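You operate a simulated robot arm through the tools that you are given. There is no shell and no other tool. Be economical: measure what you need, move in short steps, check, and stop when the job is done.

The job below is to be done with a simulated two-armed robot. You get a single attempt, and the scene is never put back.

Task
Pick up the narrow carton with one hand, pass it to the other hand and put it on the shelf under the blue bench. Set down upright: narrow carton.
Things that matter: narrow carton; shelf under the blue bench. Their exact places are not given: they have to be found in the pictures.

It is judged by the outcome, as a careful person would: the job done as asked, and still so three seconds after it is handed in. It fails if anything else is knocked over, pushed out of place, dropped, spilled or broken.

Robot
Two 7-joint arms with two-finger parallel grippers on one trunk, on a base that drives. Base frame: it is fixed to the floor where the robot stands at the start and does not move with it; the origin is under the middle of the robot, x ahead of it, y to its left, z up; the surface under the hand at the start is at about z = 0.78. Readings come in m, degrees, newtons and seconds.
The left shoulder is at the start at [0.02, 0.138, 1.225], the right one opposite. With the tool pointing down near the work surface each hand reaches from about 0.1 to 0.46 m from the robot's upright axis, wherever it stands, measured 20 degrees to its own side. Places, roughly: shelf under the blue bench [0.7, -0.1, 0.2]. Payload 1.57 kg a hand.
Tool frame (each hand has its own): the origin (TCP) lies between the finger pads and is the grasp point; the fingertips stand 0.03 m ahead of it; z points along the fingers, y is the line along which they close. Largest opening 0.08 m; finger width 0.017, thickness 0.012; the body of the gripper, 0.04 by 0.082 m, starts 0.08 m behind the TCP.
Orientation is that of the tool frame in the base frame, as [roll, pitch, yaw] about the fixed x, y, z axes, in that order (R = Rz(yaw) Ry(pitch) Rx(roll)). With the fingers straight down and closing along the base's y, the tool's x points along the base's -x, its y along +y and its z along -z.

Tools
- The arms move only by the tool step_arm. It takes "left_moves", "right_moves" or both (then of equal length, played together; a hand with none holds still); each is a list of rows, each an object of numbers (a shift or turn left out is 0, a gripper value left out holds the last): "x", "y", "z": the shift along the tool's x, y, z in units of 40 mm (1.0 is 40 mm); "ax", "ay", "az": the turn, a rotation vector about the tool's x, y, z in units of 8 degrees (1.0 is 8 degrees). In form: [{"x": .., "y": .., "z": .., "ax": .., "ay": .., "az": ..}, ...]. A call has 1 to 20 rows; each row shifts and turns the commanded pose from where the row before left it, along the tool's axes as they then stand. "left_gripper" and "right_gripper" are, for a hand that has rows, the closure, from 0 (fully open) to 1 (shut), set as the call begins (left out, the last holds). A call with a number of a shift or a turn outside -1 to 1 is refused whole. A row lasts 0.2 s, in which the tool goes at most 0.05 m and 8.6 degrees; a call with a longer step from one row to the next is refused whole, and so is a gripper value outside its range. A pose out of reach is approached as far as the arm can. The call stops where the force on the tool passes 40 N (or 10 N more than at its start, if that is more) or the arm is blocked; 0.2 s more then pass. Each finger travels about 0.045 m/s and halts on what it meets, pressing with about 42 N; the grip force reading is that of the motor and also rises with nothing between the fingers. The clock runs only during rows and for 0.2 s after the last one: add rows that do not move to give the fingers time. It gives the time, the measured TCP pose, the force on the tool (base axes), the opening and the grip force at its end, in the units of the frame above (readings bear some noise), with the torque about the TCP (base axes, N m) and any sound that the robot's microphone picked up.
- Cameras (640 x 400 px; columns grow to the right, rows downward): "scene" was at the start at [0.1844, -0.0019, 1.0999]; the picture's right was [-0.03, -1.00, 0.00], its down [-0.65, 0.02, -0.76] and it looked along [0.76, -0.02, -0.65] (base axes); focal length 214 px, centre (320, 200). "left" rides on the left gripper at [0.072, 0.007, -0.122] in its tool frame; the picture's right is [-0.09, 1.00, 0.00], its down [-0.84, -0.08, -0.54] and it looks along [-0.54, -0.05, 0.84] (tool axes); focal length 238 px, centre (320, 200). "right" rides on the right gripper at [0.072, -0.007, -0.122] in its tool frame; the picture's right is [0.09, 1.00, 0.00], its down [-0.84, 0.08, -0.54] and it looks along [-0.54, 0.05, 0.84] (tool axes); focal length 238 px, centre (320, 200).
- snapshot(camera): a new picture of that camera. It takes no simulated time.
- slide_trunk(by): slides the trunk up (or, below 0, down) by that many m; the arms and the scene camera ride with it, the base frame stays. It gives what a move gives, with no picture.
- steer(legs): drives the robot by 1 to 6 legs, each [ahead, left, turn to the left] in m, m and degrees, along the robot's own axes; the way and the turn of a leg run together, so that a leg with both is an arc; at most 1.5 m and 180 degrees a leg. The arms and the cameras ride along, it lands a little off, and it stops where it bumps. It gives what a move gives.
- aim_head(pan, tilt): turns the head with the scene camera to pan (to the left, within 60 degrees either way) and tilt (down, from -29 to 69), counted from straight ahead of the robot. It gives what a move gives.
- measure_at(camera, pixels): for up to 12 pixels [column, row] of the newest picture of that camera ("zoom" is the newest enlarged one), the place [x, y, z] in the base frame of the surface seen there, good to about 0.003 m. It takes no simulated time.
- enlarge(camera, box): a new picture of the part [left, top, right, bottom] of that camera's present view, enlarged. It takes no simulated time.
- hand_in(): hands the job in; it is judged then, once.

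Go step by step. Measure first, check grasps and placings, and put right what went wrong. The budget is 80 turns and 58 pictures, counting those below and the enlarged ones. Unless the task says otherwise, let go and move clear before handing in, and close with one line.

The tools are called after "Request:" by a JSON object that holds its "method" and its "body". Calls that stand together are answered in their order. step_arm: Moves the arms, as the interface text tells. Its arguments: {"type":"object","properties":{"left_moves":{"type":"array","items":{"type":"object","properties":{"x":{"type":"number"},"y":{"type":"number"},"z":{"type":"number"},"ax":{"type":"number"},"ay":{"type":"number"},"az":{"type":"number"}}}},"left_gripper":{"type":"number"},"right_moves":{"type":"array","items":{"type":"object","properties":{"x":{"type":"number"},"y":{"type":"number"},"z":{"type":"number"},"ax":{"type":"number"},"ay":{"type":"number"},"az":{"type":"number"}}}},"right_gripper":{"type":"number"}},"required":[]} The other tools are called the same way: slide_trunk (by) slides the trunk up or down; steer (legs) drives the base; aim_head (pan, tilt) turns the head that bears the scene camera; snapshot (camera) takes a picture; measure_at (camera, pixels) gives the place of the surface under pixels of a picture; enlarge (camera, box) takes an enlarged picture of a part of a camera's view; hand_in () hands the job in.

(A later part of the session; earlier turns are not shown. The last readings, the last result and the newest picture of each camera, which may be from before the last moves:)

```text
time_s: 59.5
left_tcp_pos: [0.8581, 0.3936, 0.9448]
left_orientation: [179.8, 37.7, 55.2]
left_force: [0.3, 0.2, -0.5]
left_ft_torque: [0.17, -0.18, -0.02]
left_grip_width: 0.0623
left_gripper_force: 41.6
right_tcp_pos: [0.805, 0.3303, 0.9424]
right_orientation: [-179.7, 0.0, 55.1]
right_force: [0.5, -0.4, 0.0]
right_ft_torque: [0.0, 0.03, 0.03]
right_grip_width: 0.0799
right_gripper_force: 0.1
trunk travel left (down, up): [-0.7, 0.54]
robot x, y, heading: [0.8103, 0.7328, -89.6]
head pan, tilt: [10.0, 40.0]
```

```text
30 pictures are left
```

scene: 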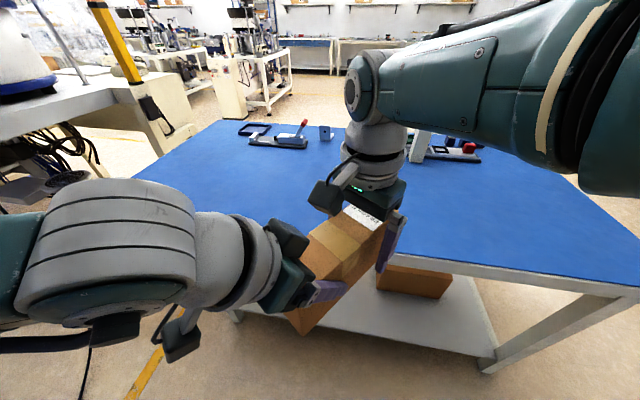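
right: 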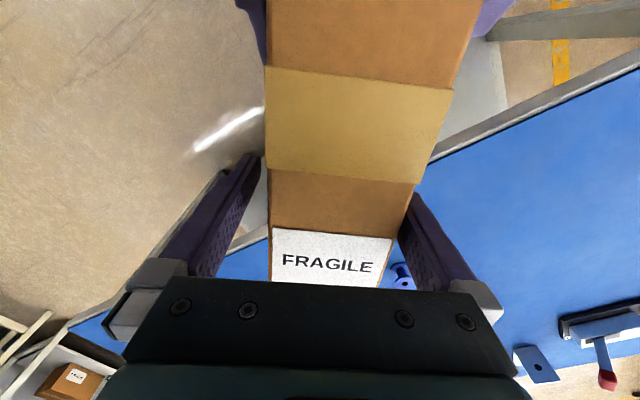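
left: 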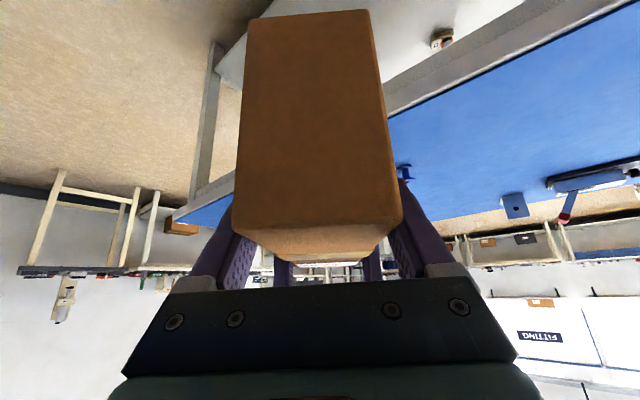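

The right fingers are open and clear on both sides of the carton. I'll raise the right hand straight up.

Request:
{"method": "step_arm", "body": {"right_moves": [{"z": -0.5}, {"z": -0.5}, {"z": -0.8}, {"z": -0.8}, {"z": -0.8}, {}]}}

Request:
{"method": "snapshot", "body": {"camera": "scene"}}

```text
time_s: 60.9
left_tcp_pos: [0.8579, 0.3942, 0.9445]
left_orientation: [179.9, 37.7, 55.0]
left_force: [-0.2, 0.1, -0.4]
left_ft_torque: [0.21, -0.13, 0.0]
left_grip_width: 0.0622
left_gripper_force: 41.7
right_tcp_pos: [0.8066, 0.3309, 1.0807]
right_orientation: [180.0, 0.0, 55.2]
right_force: [-0.1, 0.7, 0.2]
right_ft_torque: [-0.03, 0.03, 0.02]
right_grip_width: 0.0797
right_gripper_force: 0.1
trunk travel left (down, up): [-0.7, 0.54]
robot x, y, heading: [0.8053, 0.7324, -89.9]
head pan, tilt: [10.0, 40.0]
```

```text
29 pictures are left
```

scene: 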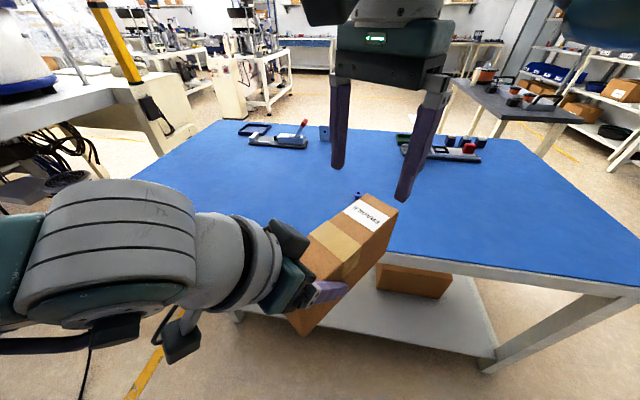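

The left hand alone holds the carton and the right is clear above it. I'll stow the right hand out to the right and check that the carton is level.

Request:
{"method": "step_arm", "body": {"right_moves": [{"x": -0.24, "y": -0.8875}, {"x": -0.24, "y": -0.8875}, {"x": -0.24, "y": -0.8875}, {"x": -0.24, "y": -0.8875}, {"x": -0.24, "y": -0.8875}, {"x": -0.24, "y": -0.8875}, {"x": -0.24, "y": -0.8875}, {"x": -0.24, "y": -0.8875}, {"az": -0.875}, {"az": -0.875}, {"az": -0.875}, {"az": -0.875}, {"az": -0.875}, {}]}}

Request:
{"method": "step_arm", "body": {"left_moves": [{"ax": -0.535, "az": -0.692}, {"ax": -0.535, "az": -0.692}, {"ax": -0.535, "az": -0.692}, {"ax": -0.535, "az": -0.692}, {"ax": -0.535, "az": -0.692}, {}]}}

Request:
{"method": "snapshot", "body": {"camera": "scene"}}

```text
time_s: 63.9
left_tcp_pos: [0.8573, 0.3945, 0.9447]
left_orientation: [179.9, 37.6, 55.1]
left_force: [0.2, -0.7, 0.3]
left_ft_torque: [0.21, -0.16, 0.01]
left_grip_width: 0.0623
left_gripper_force: 42.3
right_tcp_pos: [0.5348, 0.3768, 1.0414]
right_orientation: [-179.9, 0.0, 90.3]
right_force: [0.2, 0.2, 0.1]
right_ft_torque: [-0.02, -0.01, 0.0]
right_grip_width: 0.0799
right_gripper_force: 0.0
right hand out of reach, approached as far as the arm can: row 1, 2, 3, 4, 5
trunk travel left (down, up): [-0.7, 0.54]
robot x, y, heading: [0.811, 0.7313, -90.0]
head pan, tilt: [10.0, 40.0]
```

```text
time_s: 65.3
left_tcp_pos: [0.9446, 0.3839, 0.9515]
left_orientation: [-179.5, 37.4, 69.1]
left_force: [-0.3, 0.3, -5.6]
left_ft_torque: [0.24, -0.1, 0.0]
left_grip_width: 0.0619
left_gripper_force: 41.7
left hand out of reach, approached as far as the arm can: row 1, 2, 3, 4, 5
right_tcp_pos: [0.536, 0.3768, 1.0407]
right_orientation: [-179.9, 0.1, 90.2]
right_force: [-0.3, -0.6, 0.0]
right_ft_torque: [0.0, -0.02, 0.01]
right_grip_width: 0.0799
right_gripper_force: 0.0
trunk travel left (down, up): [-0.7, 0.54]
robot x, y, heading: [0.8047, 0.7346, -90.0]
head pan, tilt: [10.0, 40.0]
```

```text
28 pictures are left
```

scene: 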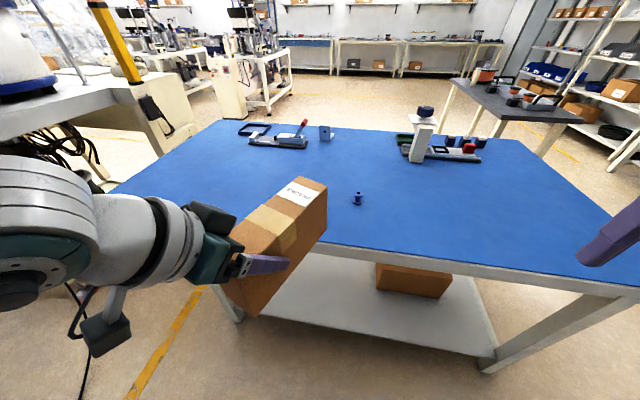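

The carton stays in the grip, but the left hand is at a reach limit with yaw at 69°. I'll move it forward, away from the body, then finish the turn.

Request:
{"method": "step_arm", "body": {"left_moves": [{"x": -0.37, "y": 0.18, "z": 0.28}, {"x": -0.37, "y": 0.18, "z": 0.28}, {"x": -0.37, "y": 0.18, "z": 0.28}, {}]}}

```text
time_s: 66.3
left_tcp_pos: [0.9462, 0.3239, 0.9526]
left_orientation: [-179.6, 37.4, 69.1]
left_force: [-0.3, 0.2, -4.9]
left_ft_torque: [0.22, -0.09, 0.01]
left_grip_width: 0.0622
left_gripper_force: 42.2
right_tcp_pos: [0.5348, 0.3754, 1.0419]
right_orientation: [-179.8, -0.1, 90.2]
right_force: [0.6, -0.3, 0.7]
right_ft_torque: [-0.03, 0.03, 0.0]
right_grip_width: 0.0801
right_gripper_force: 0.1
trunk travel left (down, up): [-0.7, 0.54]
robot x, y, heading: [0.8085, 0.732, -90.0]
head pan, tilt: [10.0, 40.0]
```

Request:
{"method": "step_arm", "body": {"left_moves": [{"ax": -0.535, "az": -0.692}, {"ax": -0.535, "az": -0.692}, {"ax": -0.535, "az": -0.692}, {}]}}

Request:
{"method": "snapshot", "body": {"camera": "scene"}}

```text
time_s: 67.3
left_tcp_pos: [0.9465, 0.3231, 0.9517]
left_orientation: [-179.8, 37.3, 90.1]
left_force: [-0.4, -0.4, -4.8]
left_ft_torque: [0.23, -0.02, -0.02]
left_grip_width: 0.0619
left_gripper_force: 42.0
right_tcp_pos: [0.5361, 0.3762, 1.0416]
right_orientation: [-179.9, 0.0, 90.2]
right_force: [0.6, 0.4, 0.1]
right_ft_torque: [0.0, 0.03, 0.01]
right_grip_width: 0.0801
right_gripper_force: 0.2
trunk travel left (down, up): [-0.7, 0.54]
robot x, y, heading: [0.8054, 0.7348, -90.1]
head pan, tilt: [10.0, 40.0]
```

```text
27 pictures are left
```

scene: 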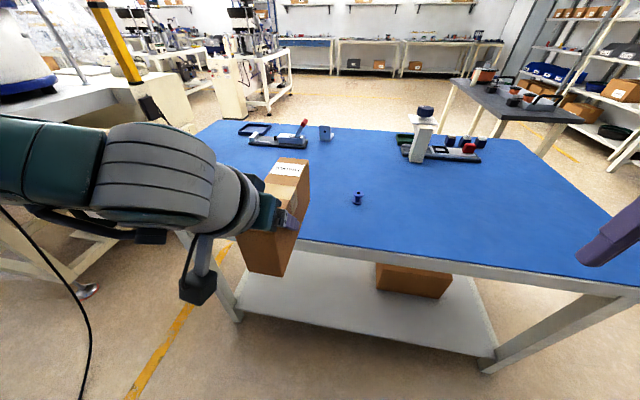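

The carton is now along y with the hand at yaw 90°. I'll check its level and extents.

Request:
{"method": "measure_at", "body": {"camera": "scene", "pixels": [[287, 162], [290, 185], [275, 183], [300, 180], [308, 164], [238, 232], [281, 238], [245, 265], [280, 272], [288, 255], [306, 190], [285, 205]]}}

Request:
{"method": "enlarge", "body": {"camera": "scene", "box": [170, 130, 350, 300]}}

```text
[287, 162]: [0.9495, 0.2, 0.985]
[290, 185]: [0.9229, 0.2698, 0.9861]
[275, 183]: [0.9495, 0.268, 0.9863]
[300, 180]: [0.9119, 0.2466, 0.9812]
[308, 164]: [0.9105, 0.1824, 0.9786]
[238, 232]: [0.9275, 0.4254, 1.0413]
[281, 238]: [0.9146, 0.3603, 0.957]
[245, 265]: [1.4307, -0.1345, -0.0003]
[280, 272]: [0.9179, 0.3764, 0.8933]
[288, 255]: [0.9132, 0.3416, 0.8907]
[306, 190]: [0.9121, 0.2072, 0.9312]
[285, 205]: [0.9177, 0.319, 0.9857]
```

```text
2.35 times, centred on (260, 215) of scene
```

zoom: 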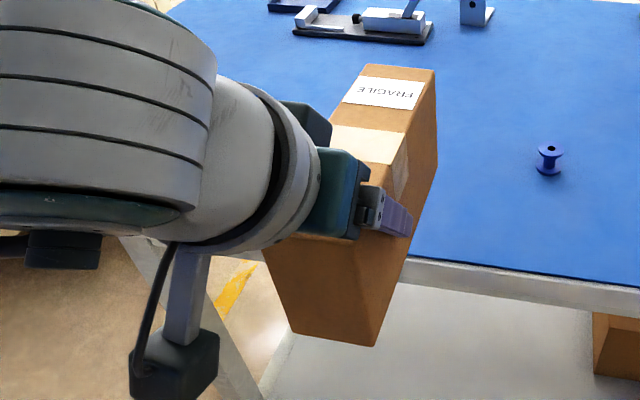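

The carton is level: top 0.9855, bottom 0.076 below the TCP, near end 53 mm behind it. I'll check how low the dangling wrist part at (198,290) reaches.

Request:
{"method": "measure_at", "body": {"camera": "scene", "pixels": [[198, 285], [195, 302], [202, 260], [150, 237], [160, 190], [60, 160], [60, 215], [30, 130]]}}

```text
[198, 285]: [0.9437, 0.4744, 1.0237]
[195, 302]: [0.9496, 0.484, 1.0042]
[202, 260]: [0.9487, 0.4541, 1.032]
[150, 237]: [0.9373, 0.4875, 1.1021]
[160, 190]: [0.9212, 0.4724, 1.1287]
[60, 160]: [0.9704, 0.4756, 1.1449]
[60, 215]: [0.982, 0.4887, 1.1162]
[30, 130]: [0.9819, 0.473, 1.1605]
```

The wrist hardware stays above the carton, so that's fine. Next I'll pull the right hand back near the body so it stays outside the bench edge, then shift the robot right for more leg clearance.

Request:
{"method": "step_arm", "body": {"right_moves": [{"x": 0.8, "y": -0.25}, {"x": 0.8, "y": -0.25}, {"x": 0.8, "y": -0.25}, {"x": 0.8, "y": -0.25}, {"x": 0.8}, {"x": 0.8}, {}]}}

Request:
{"method": "steer", "body": {"legs": [[0, -0.165, 0]]}}

Request:
{"method": "slide_trunk", "body": {"by": -0.35}}

Request:
{"method": "slide_trunk", "body": {"by": -0.28}}

Request:
{"method": "aim_head", "body": {"pan": 0, "tilt": 25}}

Request:
{"method": "snapshot", "body": {"camera": "scene"}}

```text
time_s: 68.9
left_tcp_pos: [0.9445, 0.3246, 0.9527]
left_orientation: [-179.8, 37.3, 90.0]
left_force: [0.0, 0.7, -5.0]
left_ft_torque: [0.24, 0.02, 0.01]
left_grip_width: 0.062
left_gripper_force: 41.8
right_tcp_pos: [0.4697, 0.5624, 1.0345]
right_orientation: [180.0, 0.0, 90.2]
right_force: [-0.5, 0.4, -0.3]
right_ft_torque: [0.03, -0.03, 0.05]
right_grip_width: 0.08
right_gripper_force: 0.0
right hand out of reach, approached as far as the arm can: row 2, 3, 5
trunk travel left (down, up): [-0.7, 0.54]
robot x, y, heading: [0.8049, 0.734, -90.0]
head pan, tilt: [10.0, 40.0]
```

```text
time_s: 70.4
left_tcp_pos: [0.7777, 0.3238, 0.9517]
left_orientation: [-179.9, 37.2, 89.8]
left_force: [0.6, -0.5, -5.1]
left_ft_torque: [0.22, 0.0, -0.03]
left_grip_width: 0.0617
left_gripper_force: 42.6
right_tcp_pos: [0.3039, 0.5635, 1.0347]
right_orientation: [-179.9, 0.0, 90.1]
right_force: [-0.2, 0.6, 0.3]
right_ft_torque: [0.0, 0.02, -0.01]
right_grip_width: 0.0798
right_gripper_force: 0.1
trunk travel left (down, up): [-0.7, 0.54]
robot x, y, heading: [0.6438, 0.7309, -89.9]
head pan, tilt: [10.0, 40.0]
```

```text
time_s: 72.8
left_tcp_pos: [0.7776, 0.3298, 0.6715]
left_orientation: [-179.7, 37.2, 90.0]
left_force: [2.6, 16.0, -3.2]
left_ft_torque: [-1.69, 0.14, 0.68]
left_grip_width: 0.062
left_gripper_force: 42.4
right_tcp_pos: [0.304, 0.5673, 0.755]
right_orientation: [180.0, -0.2, 90.1]
right_force: [0.0, 1.0, -0.1]
right_ft_torque: [-0.02, 0.02, 0.02]
right_grip_width: 0.0803
right_gripper_force: 0.1
trunk travel left (down, up): [-0.421, 0.819]
robot x, y, heading: [0.6449, 0.7289, -90.0]
head pan, tilt: [10.0, 40.0]
stopped: the force on the tool passed its limit at 51 N (the readings are from after the stop); the commanded pose is now the measured one
```

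```text
time_s: 73.3
left_tcp_pos: [0.7783, 0.3265, 0.6688]
left_orientation: [-179.7, 38.0, 90.0]
left_force: [3.1, 22.1, 2.9]
left_ft_torque: [-3.22, 0.0, 1.01]
left_grip_width: 0.0616
left_gripper_force: 42.2
right_tcp_pos: [0.3054, 0.5677, 0.7466]
right_orientation: [-179.9, -0.2, 90.2]
right_force: [-0.5, 0.9, -0.1]
right_ft_torque: [0.0, 0.01, 0.0]
right_grip_width: 0.08
right_gripper_force: 0.1
trunk travel left (down, up): [-0.413, 0.827]
robot x, y, heading: [0.6417, 0.7339, -89.8]
head pan, tilt: [10.0, 40.0]
stopped: the force on the tool passed its limit at 43 N (the readings are from after the stop); the commanded pose is now the measured one
```

```text
time_s: 74.1
left_tcp_pos: [0.7779, 0.3279, 0.668]
left_orientation: [-179.7, 38.0, 89.9]
left_force: [2.6, 23.0, -1.9]
left_ft_torque: [-2.65, 0.26, 1.05]
left_grip_width: 0.0621
left_gripper_force: 41.9
right_tcp_pos: [0.3042, 0.5686, 0.7465]
right_orientation: [-179.8, -0.2, 90.1]
right_force: [0.1, -0.8, -0.1]
right_ft_torque: [0.0, -0.01, 0.06]
right_grip_width: 0.08
right_gripper_force: 0.0
trunk travel left (down, up): [-0.413, 0.827]
robot x, y, heading: [0.643, 0.7315, -90.1]
head pan, tilt: [0.0, 25.0]
```

```text
25 pictures are left
```

scene: 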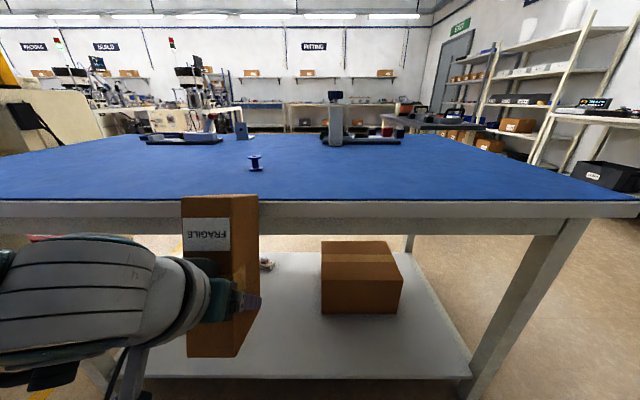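

I made a mistake: the carton's far end still overlapped the bench edge (y≈0.21), and it has tipped up in the grip against it. I'll back off straight away and look at it.

Request:
{"method": "steer", "body": {"legs": [[-0.2, 0, 0]]}}

Request:
{"method": "snapshot", "body": {"camera": "scene"}}

Request:
{"method": "snapshot", "body": {"camera": "left"}}

```text
time_s: 75.7
left_tcp_pos: [0.7752, 0.5207, 0.6707]
left_orientation: [-179.6, 38.3, 89.7]
left_force: [-0.4, -0.3, -4.9]
left_ft_torque: [0.1, 0.02, -0.02]
left_grip_width: 0.0618
left_gripper_force: 42.1
right_tcp_pos: [0.3023, 0.7632, 0.7476]
right_orientation: [-179.9, -0.1, 90.0]
right_force: [-0.4, 1.0, 0.1]
right_ft_torque: [0.0, 0.01, 0.02]
right_grip_width: 0.0796
right_gripper_force: 0.0
trunk travel left (down, up): [-0.413, 0.827]
robot x, y, heading: [0.6429, 0.9335, -89.9]
head pan, tilt: [0.0, 25.0]
```

```text
24 pictures are left
```

scene: 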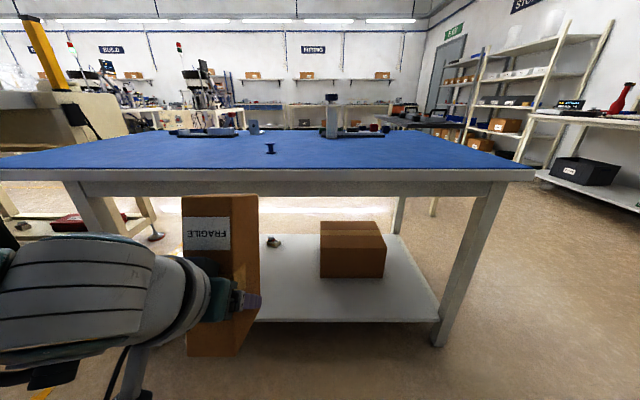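

```text
23 pictures are left
```

left: 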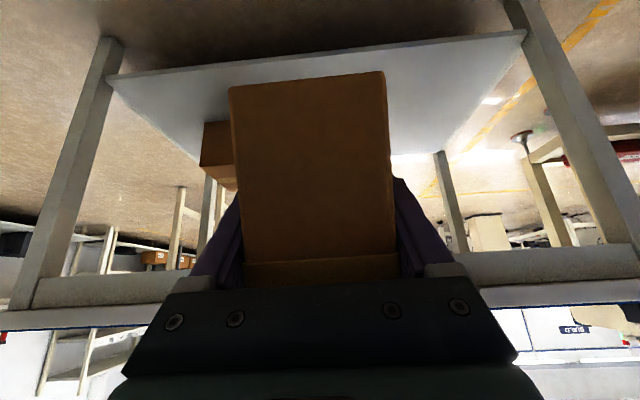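

The carton has pivoted in the grip with its far end up; the bench and its items look undisturbed. I'll measure how much it has tilted.

Request:
{"method": "measure_at", "body": {"camera": "scene", "pixels": [[192, 205], [225, 205], [192, 248], [222, 250], [236, 205], [253, 205], [240, 260], [192, 350], [235, 350], [256, 265], [273, 241], [250, 200]]}}

Request:
{"method": "enlarge", "body": {"camera": "scene", "box": [120, 170, 320, 380]}}

```text
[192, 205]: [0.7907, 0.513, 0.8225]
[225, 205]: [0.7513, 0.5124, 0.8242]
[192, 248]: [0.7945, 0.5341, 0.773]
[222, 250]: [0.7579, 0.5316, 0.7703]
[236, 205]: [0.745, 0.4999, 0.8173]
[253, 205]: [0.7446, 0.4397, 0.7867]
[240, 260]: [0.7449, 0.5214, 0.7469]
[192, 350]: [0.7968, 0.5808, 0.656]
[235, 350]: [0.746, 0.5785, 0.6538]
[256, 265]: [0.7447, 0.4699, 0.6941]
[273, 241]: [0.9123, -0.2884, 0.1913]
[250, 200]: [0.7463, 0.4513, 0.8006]
```

```text
1.90 times, centred on (220, 275) of scene
```

zoom: 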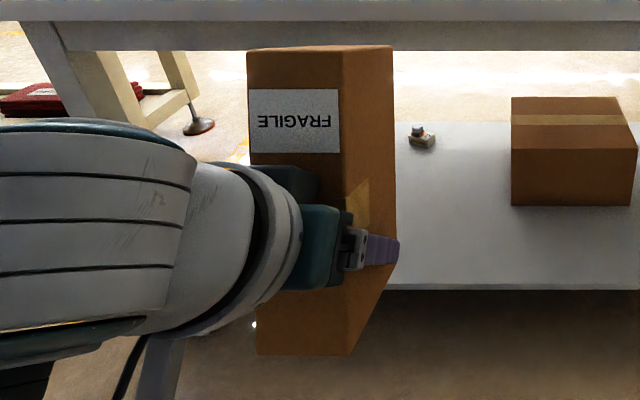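

The carton has pitched about 68° in the grip. I'll raise the trunk, turn the left tool back by 68° to level the carton, set it on the bench and regrasp it properly.

Request:
{"method": "slide_trunk", "body": {"by": 0.35}}

Request:
{"method": "step_arm", "body": {"left_moves": [{"ay": 0.94}, {"ay": 0.94}, {"ay": 0.94}, {"ay": 0.94}, {"ay": 0.94}, {}]}}

Request:
{"method": "step_arm", "body": {"left_moves": [{"ay": 0.94}, {"ay": 0.94}, {"ay": 0.94}, {"ay": 0.94}, {}]}}

Request:
{"method": "aim_head", "body": {"pan": 10, "tilt": 45}}

Request:
{"method": "snapshot", "body": {"camera": "scene"}}

```text
time_s: 79.1
left_tcp_pos: [0.7755, 0.521, 1.0208]
left_orientation: [-179.6, 38.4, 89.7]
left_force: [-0.3, 0.0, -5.2]
left_ft_torque: [0.13, -0.02, 0.01]
left_grip_width: 0.062
left_gripper_force: 41.7
right_tcp_pos: [0.3021, 0.7649, 1.0971]
right_orientation: [-179.9, 0.0, 90.0]
right_force: [-0.4, 0.7, -0.7]
right_ft_torque: [0.0, -0.02, 0.0]
right_grip_width: 0.0801
right_gripper_force: 0.1
trunk travel left (down, up): [-0.763, 0.477]
robot x, y, heading: [0.6424, 0.9324, -90.0]
head pan, tilt: [0.0, 25.0]
```

```text
time_s: 80.5
left_tcp_pos: [0.7754, 0.5208, 1.0217]
left_orientation: [-179.6, 0.7, 89.5]
left_force: [-0.4, -0.6, -5.7]
left_ft_torque: [0.23, 0.01, -0.02]
left_grip_width: 0.0619
left_gripper_force: 42.2
right_tcp_pos: [0.3034, 0.7631, 1.0989]
right_orientation: [-180.0, 0.0, 90.1]
right_force: [0.2, -0.3, 0.0]
right_ft_torque: [0.0, 0.03, 0.02]
right_grip_width: 0.0799
right_gripper_force: 0.0
trunk travel left (down, up): [-0.763, 0.477]
robot x, y, heading: [0.6401, 0.931, -90.1]
head pan, tilt: [0.0, 25.0]
```

```text
time_s: 81.7
left_tcp_pos: [0.7905, 0.5622, 1.0355]
left_orientation: [-180.0, -22.1, 89.3]
left_force: [-0.1, -0.6, -4.9]
left_ft_torque: [0.28, -0.02, 0.04]
left_grip_width: 0.0616
left_gripper_force: 42.0
left hand out of reach, approached as far as the arm can: row 2, 3
right_tcp_pos: [0.3021, 0.7641, 1.0973]
right_orientation: [-179.9, 0.0, 90.0]
right_force: [0.0, -0.6, -0.2]
right_ft_torque: [0.01, 0.03, 0.0]
right_grip_width: 0.0801
right_gripper_force: 0.1
trunk travel left (down, up): [-0.763, 0.477]
robot x, y, heading: [0.6418, 0.9309, -89.8]
head pan, tilt: [0.0, 25.0]
```

```text
time_s: 82.5
left_tcp_pos: [0.791, 0.5642, 1.0345]
left_orientation: [179.8, -22.1, 89.4]
left_force: [0.0, -0.3, -4.8]
left_ft_torque: [0.28, 0.01, -0.04]
left_grip_width: 0.0618
left_gripper_force: 42.2
right_tcp_pos: [0.3026, 0.7635, 1.098]
right_orientation: [-179.9, 0.0, 90.1]
right_force: [0.0, 0.8, 0.0]
right_ft_torque: [-0.04, 0.0, -0.02]
right_grip_width: 0.0798
right_gripper_force: 0.1
trunk travel left (down, up): [-0.763, 0.477]
robot x, y, heading: [0.6438, 0.932, -90.1]
head pan, tilt: [10.0, 45.0]
```

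```text
21 pictures are left
```

scene: 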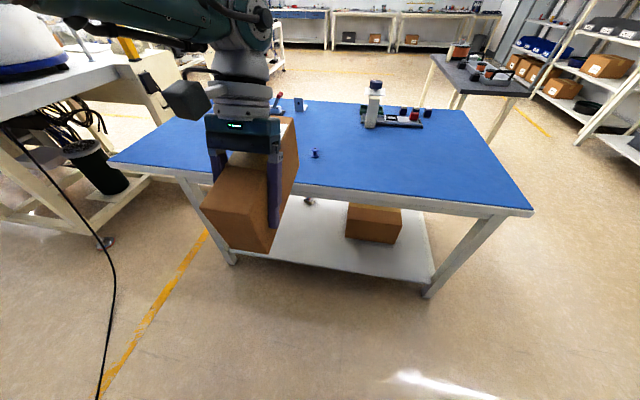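

The tool is at −22°, so the carton is about 8° off level. I'll pull in slightly and turn the rest, then measure.

Request:
{"method": "step_arm", "body": {"left_moves": [{"x": 0.4, "ay": 0.35}, {"x": 0.4, "ay": 0.35}, {"ay": 0.3}, {}]}}

Request:
{"method": "enlarge", "body": {"camera": "scene", "box": [150, 80, 350, 270]}}

```text
time_s: 83.5
left_tcp_pos: [0.7903, 0.5938, 1.0471]
left_orientation: [-179.9, -31.6, 89.4]
left_force: [0.1, -0.1, -5.0]
left_ft_torque: [0.28, 0.01, 0.05]
left_grip_width: 0.0621
left_gripper_force: 42.2
right_tcp_pos: [0.3037, 0.7626, 1.0977]
right_orientation: [-179.9, -0.1, 90.0]
right_force: [0.2, 0.2, -0.1]
right_ft_torque: [0.0, 0.05, 0.0]
right_grip_width: 0.0799
right_gripper_force: 0.0
trunk travel left (down, up): [-0.763, 0.477]
robot x, y, heading: [0.6419, 0.9324, -90.0]
head pan, tilt: [10.0, 45.0]
```

```text
2.11 times, centred on (250, 175) of scene
```

zoom: 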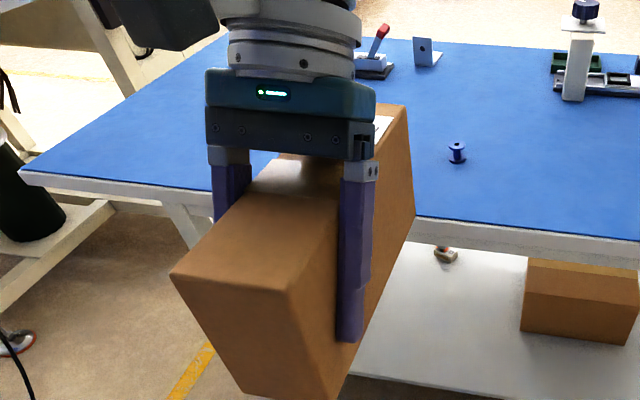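

Request:
{"method": "measure_at", "body": {"camera": "zoom", "pixels": [[180, 270], [285, 288], [255, 200], [310, 200], [240, 240], [385, 110], [403, 112], [240, 385], [330, 392], [395, 150], [408, 220], [300, 240]]}}

```text
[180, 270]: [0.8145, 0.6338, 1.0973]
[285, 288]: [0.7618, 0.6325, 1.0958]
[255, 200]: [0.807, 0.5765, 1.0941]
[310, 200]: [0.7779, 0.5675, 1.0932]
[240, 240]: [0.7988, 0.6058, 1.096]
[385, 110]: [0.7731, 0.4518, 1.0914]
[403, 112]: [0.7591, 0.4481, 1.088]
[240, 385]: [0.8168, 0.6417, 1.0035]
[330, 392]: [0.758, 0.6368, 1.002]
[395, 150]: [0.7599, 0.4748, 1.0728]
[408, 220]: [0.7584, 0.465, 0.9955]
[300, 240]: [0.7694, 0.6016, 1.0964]
```

The carton is level within 1.6°. The spool at (0.80, 0.05) is near my path, so I'll shift left 0.13 m, then drive over the bench.

Request:
{"method": "steer", "body": {"legs": [[0, 0.13, 0], [0.58, 0, 0]]}}

Request:
{"method": "slide_trunk", "body": {"by": -0.17}}

Request:
{"method": "snapshot", "body": {"camera": "scene"}}

```text
time_s: 87.7
left_tcp_pos: [0.9292, 0.0138, 1.0478]
left_orientation: [-179.8, -31.5, 90.1]
left_force: [0.2, -0.6, -4.6]
left_ft_torque: [0.26, 0.03, 0.02]
left_grip_width: 0.0618
left_gripper_force: 41.9
right_tcp_pos: [0.4389, 0.1775, 1.098]
right_orientation: [-180.0, 0.1, 90.8]
right_force: [0.0, 0.4, 0.4]
right_ft_torque: [0.04, 0.0, -0.01]
right_grip_width: 0.0801
right_gripper_force: 0.2
trunk travel left (down, up): [-0.763, 0.477]
robot x, y, heading: [0.7732, 0.3527, -89.4]
head pan, tilt: [10.0, 45.0]
```

```text
time_s: 89.6
left_tcp_pos: [0.929, 0.0144, 0.877]
left_orientation: [-179.9, -31.6, 90.1]
left_force: [0.1, -0.8, -4.8]
left_ft_torque: [0.22, 0.05, 0.03]
left_grip_width: 0.0619
left_gripper_force: 42.1
right_tcp_pos: [0.4401, 0.1768, 0.9285]
right_orientation: [-179.9, 0.1, 90.7]
right_force: [0.3, -0.1, 0.1]
right_ft_torque: [0.0, -0.02, 0.01]
right_grip_width: 0.0799
right_gripper_force: 0.0
trunk travel left (down, up): [-0.593, 0.647]
robot x, y, heading: [0.7733, 0.352, -89.5]
head pan, tilt: [10.0, 45.0]
```

```text
19 pictures are left
```

scene: 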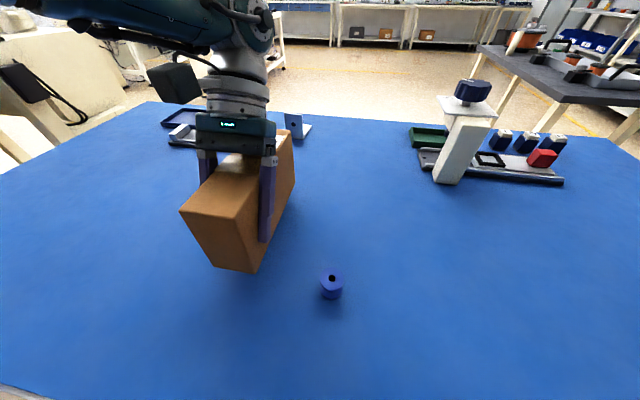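

It's clear all around, and the carton's bottom is about 3 cm above the bench. I'll lower it gently to contact.

Request:
{"method": "slide_trunk", "body": {"by": -0.024}}

Request:
{"method": "slide_trunk", "body": {"by": -0.008}}

```text
time_s: 90.3
left_tcp_pos: [0.9296, 0.014, 0.8529]
left_orientation: [-179.9, -31.5, 90.1]
left_force: [0.7, 0.8, -5.1]
left_ft_torque: [0.26, -0.01, 0.01]
left_grip_width: 0.0618
left_gripper_force: 41.9
right_tcp_pos: [0.4398, 0.1775, 0.9038]
right_orientation: [-179.9, 0.1, 90.7]
right_force: [0.1, -1.0, 0.9]
right_ft_torque: [-0.01, 0.03, -0.01]
right_grip_width: 0.0805
right_gripper_force: 0.1
trunk travel left (down, up): [-0.569, 0.671]
robot x, y, heading: [0.775, 0.354, -89.3]
head pan, tilt: [10.0, 45.0]
```

```text
time_s: 90.9
left_tcp_pos: [0.9283, 0.013, 0.8463]
left_orientation: [-180.0, -31.5, 90.1]
left_force: [0.2, 4.3, 11.6]
left_ft_torque: [-1.89, -0.28, -0.04]
left_grip_width: 0.062
left_gripper_force: 41.5
right_tcp_pos: [0.4389, 0.1773, 0.8965]
right_orientation: [-179.9, -0.1, 90.6]
right_force: [-0.2, 0.4, 0.2]
right_ft_torque: [0.0, -0.02, -0.03]
right_grip_width: 0.0801
right_gripper_force: 0.1
trunk travel left (down, up): [-0.561, 0.679]
robot x, y, heading: [0.7728, 0.3501, -89.4]
head pan, tilt: [10.0, 45.0]
```

It has touched down with about 16 N. I'll open the left hand and retract along its own axis.

Request:
{"method": "step_arm", "body": {"left_moves": [{}, {}, {}, {}], "left_gripper": 0}}

Request:
{"method": "step_arm", "body": {"left_moves": [{"z": -0.5}, {"z": -0.5}, {"z": -0.7}, {"z": -0.7}, {"z": -0.7}, {}]}}

Request:
{"method": "snapshot", "body": {"camera": "scene"}}

```text
time_s: 91.9
left_tcp_pos: [0.9293, 0.0143, 0.8449]
left_orientation: [-179.9, -31.4, 90.2]
left_force: [0.0, 0.3, 0.2]
left_ft_torque: [-0.02, 0.0, 0.02]
left_grip_width: 0.0797
left_gripper_force: 0.1
right_tcp_pos: [0.4394, 0.1781, 0.8962]
right_orientation: [-179.9, -0.1, 90.7]
right_force: [0.3, 0.3, 0.6]
right_ft_torque: [0.01, 0.02, -0.05]
right_grip_width: 0.0798
right_gripper_force: 0.1
trunk travel left (down, up): [-0.561, 0.679]
robot x, y, heading: [0.7748, 0.3502, -89.3]
head pan, tilt: [10.0, 45.0]
```

```text
time_s: 93.3
left_tcp_pos: [0.9374, -0.0162, 0.9579]
left_orientation: [-180.0, -31.5, 90.0]
left_force: [0.2, -0.4, 0.3]
left_ft_torque: [-0.04, 0.03, 0.03]
left_grip_width: 0.0801
left_gripper_force: 0.1
left hand out of reach, approached as far as the arm can: row 2, 3, 4, 5
right_tcp_pos: [0.4388, 0.1777, 0.8963]
right_orientation: [-179.8, 0.1, 90.7]
right_force: [0.0, -0.3, 0.4]
right_ft_torque: [-0.02, 0.0, -0.01]
right_grip_width: 0.0801
right_gripper_force: 0.2
trunk travel left (down, up): [-0.561, 0.679]
robot x, y, heading: [0.7744, 0.3514, -89.6]
head pan, tilt: [10.0, 45.0]
```

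```text
18 pictures are left
```

scene: 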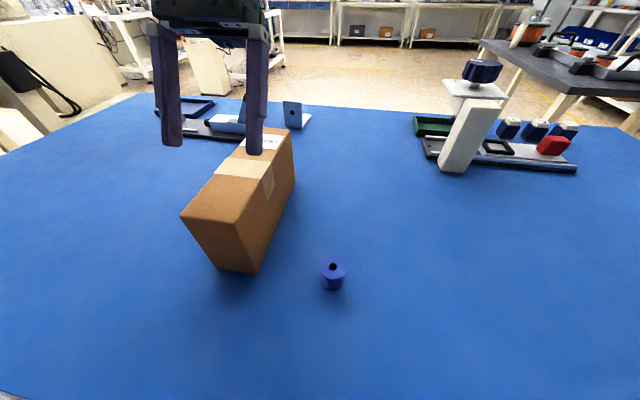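

The carton stands upright on the bench with the spool and everything else undisturbed. I'll measure its corners for the regrasp.

Request:
{"method": "measure_at", "body": {"camera": "scene", "pixels": [[184, 213], [238, 221], [272, 182], [215, 178], [291, 137], [210, 200], [260, 185], [245, 180], [215, 262], [253, 270], [332, 268], [280, 140]]}}

Request:
{"method": "step_arm", "body": {"left_moves": [{"z": -0.5}, {"ay": -0.94}, {"ay": -0.94}, {"ay": -0.94}, {"ay": -0.94}, {"ay": -0.94}, {"ay": -0.94}, {"ay": -0.94}, {"ay": -0.94}, {"ay": -0.94}, {}]}}

```text
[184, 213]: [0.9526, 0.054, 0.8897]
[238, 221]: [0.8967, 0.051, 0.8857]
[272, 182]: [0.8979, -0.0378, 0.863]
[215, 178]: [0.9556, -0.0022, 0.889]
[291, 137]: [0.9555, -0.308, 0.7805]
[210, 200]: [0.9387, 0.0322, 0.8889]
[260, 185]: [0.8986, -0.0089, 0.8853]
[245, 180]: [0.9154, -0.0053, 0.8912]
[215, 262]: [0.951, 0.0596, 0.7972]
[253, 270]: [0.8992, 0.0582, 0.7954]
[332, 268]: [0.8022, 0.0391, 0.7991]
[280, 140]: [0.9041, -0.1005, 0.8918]
```

```text
time_s: 95.7
left_tcp_pos: [0.939, -0.0181, 0.9671]
left_orientation: [-179.9, 36.3, 90.2]
left_force: [-0.5, -1.2, 0.0]
left_ft_torque: [0.01, 0.02, 0.0]
left_grip_width: 0.08
left_gripper_force: 0.0
left hand out of reach, approached as far as the arm can: row 1
right_tcp_pos: [0.4386, 0.1772, 0.8953]
right_orientation: [-179.8, 0.1, 90.6]
right_force: [-0.1, 1.4, -0.5]
right_ft_torque: [-0.02, 0.03, 0.02]
right_grip_width: 0.0804
right_gripper_force: 0.1
trunk travel left (down, up): [-0.561, 0.679]
robot x, y, heading: [0.7748, 0.3513, -89.1]
head pan, tilt: [10.0, 45.0]
```

The carton's centre is (0.926, −0.036). I'll raise the trunk a little for elbow room and move the left hand to the pre-grasp for a centred 36° grasp.

Request:
{"method": "slide_trunk", "body": {"by": 0.06}}

Request:
{"method": "step_arm", "body": {"left_moves": [{"x": 0.74, "y": -0.11, "z": 0.18}, {"x": 0.74, "y": -0.11, "z": 0.18}, {"x": 0.74, "y": -0.11, "z": 0.18}, {}]}}

Request:
{"method": "snapshot", "body": {"camera": "left"}}

```text
time_s: 96.7
left_tcp_pos: [0.9391, -0.0196, 1.0271]
left_orientation: [-180.0, 36.3, 90.2]
left_force: [0.2, 0.2, -0.1]
left_ft_torque: [0.0, -0.03, 0.02]
left_grip_width: 0.0802
left_gripper_force: 0.0
right_tcp_pos: [0.4391, 0.1782, 0.9554]
right_orientation: [-179.7, -0.1, 90.6]
right_force: [-0.3, 0.1, -0.4]
right_ft_torque: [-0.02, 0.03, 0.02]
right_grip_width: 0.0798
right_gripper_force: 0.0
trunk travel left (down, up): [-0.621, 0.619]
robot x, y, heading: [0.7767, 0.3523, -89.3]
head pan, tilt: [10.0, 45.0]
```

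```text
time_s: 97.7
left_tcp_pos: [0.9227, 0.0396, 0.9586]
left_orientation: [-179.9, 36.2, 90.2]
left_force: [-0.3, 0.1, 0.2]
left_ft_torque: [0.02, -0.04, 0.02]
left_grip_width: 0.0802
left_gripper_force: 0.0
right_tcp_pos: [0.439, 0.1763, 0.9554]
right_orientation: [-179.9, 0.0, 90.7]
right_force: [0.8, 0.1, 0.7]
right_ft_torque: [-0.01, -0.01, -0.02]
right_grip_width: 0.0798
right_gripper_force: 0.0
trunk travel left (down, up): [-0.621, 0.619]
robot x, y, heading: [0.7772, 0.3487, -89.4]
head pan, tilt: [10.0, 45.0]
```

```text
17 pictures are left
```

left: 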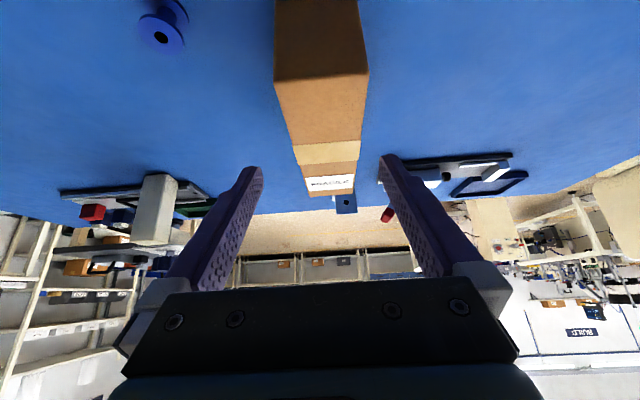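

It's well centred. I'll advance 0.12 m along the tool and close.

Request:
{"method": "step_arm", "body": {"left_moves": [{"y": 0.08, "z": 0.5}, {"z": 0.5}, {"z": 0.5}, {"z": 0.5}, {"z": 0.5}, {"z": 0.5}, {}]}}

Request:
{"method": "step_arm", "body": {"left_moves": [{}, {}, {}, {}, {}], "left_gripper": 1}}

Request:
{"method": "snapshot", "body": {"camera": "scene"}}

```text
time_s: 99.3
left_tcp_pos: [0.9293, -0.031, 0.8598]
left_orientation: [-179.9, 36.2, 90.1]
left_force: [-0.8, -0.8, -1.0]
left_ft_torque: [-0.04, -0.01, 0.0]
left_grip_width: 0.08
left_gripper_force: 0.1
right_tcp_pos: [0.4394, 0.1762, 0.9559]
right_orientation: [-179.9, -0.1, 90.7]
right_force: [0.2, -0.1, 0.1]
right_ft_torque: [0.01, 0.0, 0.01]
right_grip_width: 0.0799
right_gripper_force: 0.2
trunk travel left (down, up): [-0.621, 0.619]
robot x, y, heading: [0.7737, 0.3544, -89.1]
head pan, tilt: [10.0, 45.0]
```

```text
time_s: 100.5
left_tcp_pos: [0.9289, -0.0317, 0.8602]
left_orientation: [-179.9, 36.2, 90.2]
left_force: [0.5, -0.7, -0.2]
left_ft_torque: [-0.22, -0.13, 0.08]
left_grip_width: 0.0618
left_gripper_force: 41.7
right_tcp_pos: [0.4392, 0.1776, 0.9551]
right_orientation: [-179.8, -0.1, 90.8]
right_force: [-0.4, -0.4, -1.4]
right_ft_torque: [-0.02, 0.0, 0.0]
right_grip_width: 0.08
right_gripper_force: 0.1
trunk travel left (down, up): [-0.621, 0.619]
robot x, y, heading: [0.7762, 0.3565, -89.3]
head pan, tilt: [10.0, 45.0]
```

```text
16 pictures are left
```

scene: 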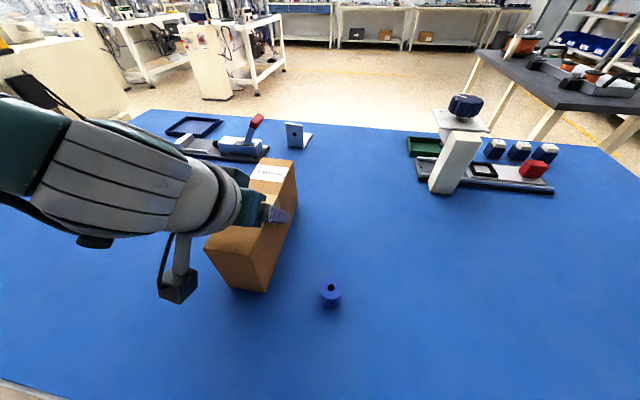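

I have a firm, centred grip. I'll lift via the trunk, back off well clear so the far end passes the bench edge, and shift right.

Request:
{"method": "slide_trunk", "body": {"by": 0.1}}

Request:
{"method": "steer", "body": {"legs": [[-0.58, 0, 0], [0, -0.15, 0]]}}

Request:
{"method": "snapshot", "body": {"camera": "scene"}}

```text
time_s: 101.8
left_tcp_pos: [0.9283, -0.0308, 0.9594]
left_orientation: [-179.9, 36.2, 90.1]
left_force: [0.8, -0.5, -4.9]
left_ft_torque: [0.05, -0.01, 0.01]
left_grip_width: 0.0619
left_gripper_force: 42.4
right_tcp_pos: [0.4389, 0.1776, 1.0559]
right_orientation: [-179.8, 0.0, 90.7]
right_force: [0.1, 0.3, 0.2]
right_ft_torque: [-0.02, -0.01, 0.01]
right_grip_width: 0.0802
right_gripper_force: 0.0
trunk travel left (down, up): [-0.721, 0.519]
robot x, y, heading: [0.7758, 0.3483, -89.3]
head pan, tilt: [10.0, 45.0]
```

```text
time_s: 106.1
left_tcp_pos: [0.7767, 0.5479, 0.9592]
left_orientation: [-179.9, 36.2, 89.9]
left_force: [0.2, -0.7, -4.9]
left_ft_torque: [0.04, 0.03, 0.01]
left_grip_width: 0.062
left_gripper_force: 42.1
right_tcp_pos: [0.2878, 0.7584, 1.0568]
right_orientation: [-180.0, 0.0, 90.3]
right_force: [-0.3, -1.1, 0.4]
right_ft_torque: [-0.01, -0.02, 0.01]
right_grip_width: 0.0801
right_gripper_force: 0.1
trunk travel left (down, up): [-0.721, 0.519]
robot x, y, heading: [0.6268, 0.929, -89.6]
head pan, tilt: [10.0, 45.0]
```

```text
15 pictures are left
```

scene: 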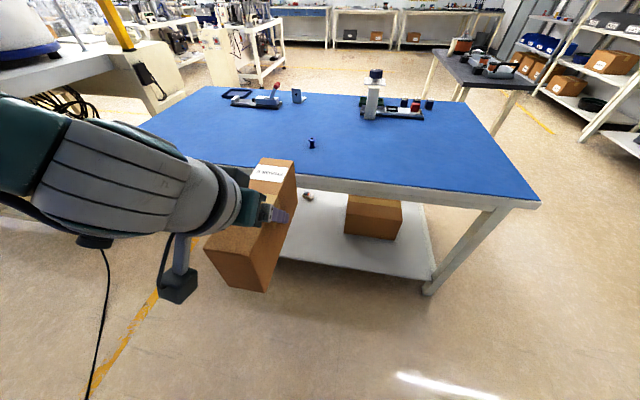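

The far end is at y≈0.45, well clear of the bench edge at 0.21. I'll raise the right hand a bit and lower the trunk to shelf height.

Request:
{"method": "step_arm", "body": {"right_moves": [{"z": -0.8}, {"z": -0.8}, {}]}}

Request:
{"method": "slide_trunk", "body": {"by": -0.34}}

Request:
{"method": "slide_trunk", "body": {"by": -0.34}}

Request:
{"method": "aim_head", "body": {"pan": 0, "tilt": 25}}

Request:
{"method": "snapshot", "body": {"camera": "scene"}}

```text
time_s: 106.9
left_tcp_pos: [0.7773, 0.5486, 0.9591]
left_orientation: [-179.9, 36.2, 90.0]
left_force: [-0.2, -0.6, -5.4]
left_ft_torque: [0.03, 0.01, 0.02]
left_grip_width: 0.0617
left_gripper_force: 41.7
right_tcp_pos: [0.2871, 0.7573, 1.1193]
right_orientation: [-179.9, 0.0, 90.3]
right_force: [0.1, 0.0, 0.4]
right_ft_torque: [-0.01, -0.01, -0.03]
right_grip_width: 0.0799
right_gripper_force: 0.0
trunk travel left (down, up): [-0.721, 0.519]
robot x, y, heading: [0.6265, 0.9293, -89.9]
head pan, tilt: [10.0, 45.0]
```

```text
time_s: 110.2
left_tcp_pos: [0.7761, 0.5481, 0.6208]
left_orientation: [-179.9, 36.2, 89.9]
left_force: [-0.2, 0.8, -5.0]
left_ft_torque: [0.05, 0.0, 0.01]
left_grip_width: 0.0615
left_gripper_force: 42.5
right_tcp_pos: [0.2883, 0.7587, 0.7786]
right_orientation: [-180.0, 0.0, 90.3]
right_force: [-0.1, -0.3, -0.6]
right_ft_torque: [0.0, -0.03, 0.02]
right_grip_width: 0.0799
right_gripper_force: 0.0
trunk travel left (down, up): [-0.381, 0.859]
robot x, y, heading: [0.6271, 0.9314, -89.4]
head pan, tilt: [10.0, 45.0]
```

```text
time_s: 113.5
left_tcp_pos: [0.7774, 0.5472, 0.2794]
left_orientation: [-180.0, 36.1, 89.9]
left_force: [0.0, -0.1, -4.6]
left_ft_torque: [0.08, 0.02, -0.01]
left_grip_width: 0.062
left_gripper_force: 42.3
right_tcp_pos: [0.2872, 0.758, 0.4384]
right_orientation: [-179.9, -0.1, 90.3]
right_force: [0.4, -0.2, 0.1]
right_ft_torque: [-0.04, 0.0, -0.04]
right_grip_width: 0.08
right_gripper_force: 0.0
trunk travel left (down, up): [-0.041, 1.199]
robot x, y, heading: [0.6252, 0.929, -89.5]
head pan, tilt: [10.0, 45.0]
```

```text
time_s: 114.4
left_tcp_pos: [0.7751, 0.5479, 0.2807]
left_orientation: [-179.9, 36.2, 89.8]
left_force: [-0.8, -0.1, -5.2]
left_ft_torque: [0.06, 0.01, -0.01]
left_grip_width: 0.0617
left_gripper_force: 42.3
right_tcp_pos: [0.2871, 0.7589, 0.4386]
right_orientation: [-179.9, -0.1, 90.3]
right_force: [-0.8, 0.2, 1.0]
right_ft_torque: [0.01, -0.01, 0.0]
right_grip_width: 0.0797
right_gripper_force: 0.1
trunk travel left (down, up): [-0.041, 1.199]
robot x, y, heading: [0.6265, 0.9307, -89.8]
head pan, tilt: [0.0, 25.0]
```

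```text
14 pictures are left
```

scene: 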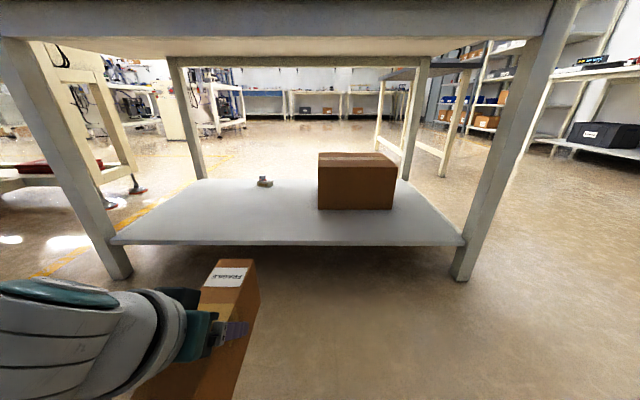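

The shelf is clear at x≈0.7–1.1, with a box at right and a small part at (265,182). I'll measure the shelf edge, legs, apron and carton level before driving in.

Request:
{"method": "measure_at", "body": {"camera": "scene", "pixels": [[200, 236], [280, 238], [440, 237], [120, 235], [105, 220], [318, 205], [320, 160], [265, 183], [300, 50], [300, 25], [222, 290], [250, 265]]}}

```text
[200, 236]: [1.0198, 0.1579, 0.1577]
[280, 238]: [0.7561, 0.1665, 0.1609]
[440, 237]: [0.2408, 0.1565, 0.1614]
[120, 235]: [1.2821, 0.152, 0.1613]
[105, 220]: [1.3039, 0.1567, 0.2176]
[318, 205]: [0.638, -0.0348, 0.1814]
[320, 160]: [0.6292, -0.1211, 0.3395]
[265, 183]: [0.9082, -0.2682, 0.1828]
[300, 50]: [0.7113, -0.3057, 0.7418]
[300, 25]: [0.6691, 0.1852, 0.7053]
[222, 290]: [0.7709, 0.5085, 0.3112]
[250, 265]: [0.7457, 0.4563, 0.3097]
```

The shelf edge is at y≈0.165, the apron bottom at z≈0.70, and the carton is level with its bottom at 0.20. I'll shift 3 cm right and drive in, in two stages.

Request:
{"method": "steer", "body": {"legs": [[0, -0.03, 0], [0.3, 0, 0]]}}

Request:
{"method": "snapshot", "body": {"camera": "scene"}}

```text
time_s: 116.9
left_tcp_pos: [0.7454, 0.252, 0.279]
left_orientation: [-179.9, 36.0, 89.5]
left_force: [-0.3, 0.1, -5.2]
left_ft_torque: [0.07, 0.0, 0.0]
left_grip_width: 0.062
left_gripper_force: 41.9
right_tcp_pos: [0.2568, 0.4648, 0.44]
right_orientation: [-179.9, -0.1, 90.0]
right_force: [0.2, -0.1, 1.1]
right_ft_torque: [0.01, 0.02, 0.01]
right_grip_width: 0.08
right_gripper_force: 0.0
trunk travel left (down, up): [-0.041, 1.199]
robot x, y, heading: [0.5986, 0.6313, -89.9]
head pan, tilt: [0.0, 25.0]
```

```text
13 pictures are left
```

scene: 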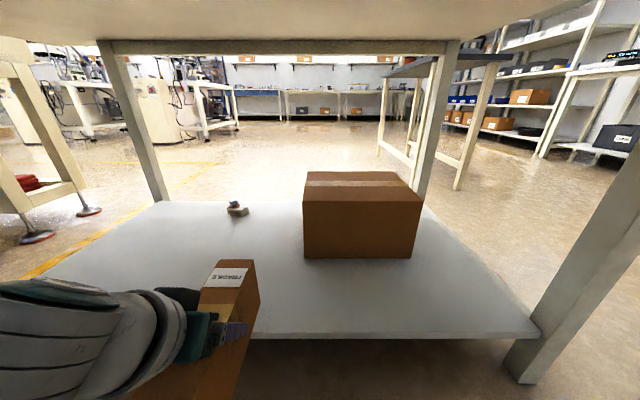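

The carton is over the shelf edge with clearance. I'll check the left elbow against the bench leg before continuing.

Request:
{"method": "aim_head", "body": {"pan": 50, "tilt": 15}}

Request:
{"method": "snapshot", "body": {"camera": "scene"}}

```text
time_s: 118.0
left_tcp_pos: [0.7442, 0.2488, 0.2799]
left_orientation: [-179.8, 36.1, 89.4]
left_force: [0.1, 0.0, -4.6]
left_ft_torque: [0.07, -0.01, -0.03]
left_grip_width: 0.0617
left_gripper_force: 42.2
right_tcp_pos: [0.2572, 0.4625, 0.4386]
right_orientation: [-179.9, 0.0, 90.1]
right_force: [-0.9, 0.0, 0.4]
right_ft_torque: [0.01, -0.01, 0.0]
right_grip_width: 0.08
right_gripper_force: 0.0
trunk travel left (down, up): [-0.041, 1.199]
robot x, y, heading: [0.5933, 0.6294, -90.2]
head pan, tilt: [50.0, 15.0]
```

```text
12 pictures are left
```

scene: 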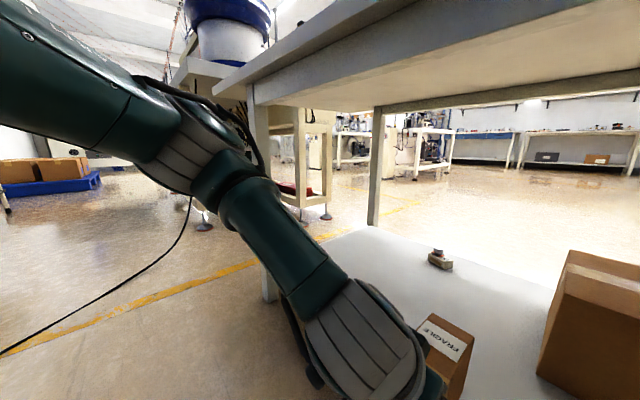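

Request:
{"method": "measure_at", "body": {"camera": "scene", "pixels": [[225, 135], [190, 120], [160, 85], [245, 185], [120, 75], [190, 170], [265, 190], [60, 60], [330, 280], [263, 120], [238, 120], [380, 50]]}}

```text
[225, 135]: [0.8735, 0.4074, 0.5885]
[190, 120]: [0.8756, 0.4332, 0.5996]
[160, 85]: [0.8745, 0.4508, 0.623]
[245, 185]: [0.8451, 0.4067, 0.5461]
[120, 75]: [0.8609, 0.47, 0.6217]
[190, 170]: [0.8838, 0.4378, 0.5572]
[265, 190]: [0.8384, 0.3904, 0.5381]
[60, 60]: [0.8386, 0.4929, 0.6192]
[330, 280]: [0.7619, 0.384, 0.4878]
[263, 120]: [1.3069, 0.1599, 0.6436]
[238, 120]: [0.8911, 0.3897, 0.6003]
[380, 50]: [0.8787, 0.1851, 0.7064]
```

The elbow top is at z≈0.62–0.65, below the apron at 0.706. I'll lower 2 cm for extra margin and drive the last 0.21 m.

Request:
{"method": "slide_trunk", "body": {"by": -0.02}}

Request:
{"method": "steer", "body": {"legs": [[0.12, 0, 0]]}}

Request:
{"method": "snapshot", "body": {"camera": "scene"}}

```text
time_s: 118.7
left_tcp_pos: [0.7436, 0.2494, 0.2579]
left_orientation: [-179.9, 36.1, 89.5]
left_force: [-0.4, 0.0, -5.4]
left_ft_torque: [0.05, -0.01, -0.03]
left_grip_width: 0.0616
left_gripper_force: 41.6
right_tcp_pos: [0.2561, 0.4628, 0.4194]
right_orientation: [-180.0, 0.0, 90.0]
right_force: [-0.2, -0.4, -0.6]
right_ft_torque: [0.0, 0.0, -0.03]
right_grip_width: 0.0803
right_gripper_force: 0.0
trunk travel left (down, up): [-0.021, 1.219]
robot x, y, heading: [0.5987, 0.6311, -89.7]
head pan, tilt: [50.0, 15.0]
```

```text
time_s: 120.0
left_tcp_pos: [0.7428, 0.1326, 0.2569]
left_orientation: [-179.9, 36.0, 89.5]
left_force: [-0.4, -0.7, -4.6]
left_ft_torque: [0.03, 0.0, 0.03]
left_grip_width: 0.0615
left_gripper_force: 42.0
right_tcp_pos: [0.2562, 0.3462, 0.418]
right_orientation: [-179.9, -0.2, 89.9]
right_force: [0.4, 0.2, -0.2]
right_ft_torque: [0.01, -0.02, 0.0]
right_grip_width: 0.08
right_gripper_force: 0.0
trunk travel left (down, up): [-0.021, 1.219]
robot x, y, heading: [0.593, 0.5135, -90.2]
head pan, tilt: [50.0, 15.0]
```

```text
11 pictures are left
```

scene: 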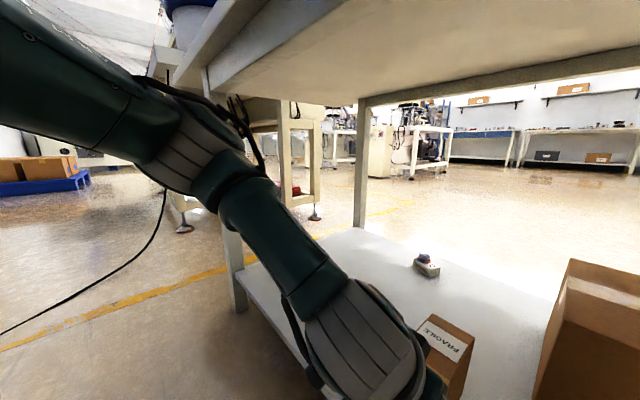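

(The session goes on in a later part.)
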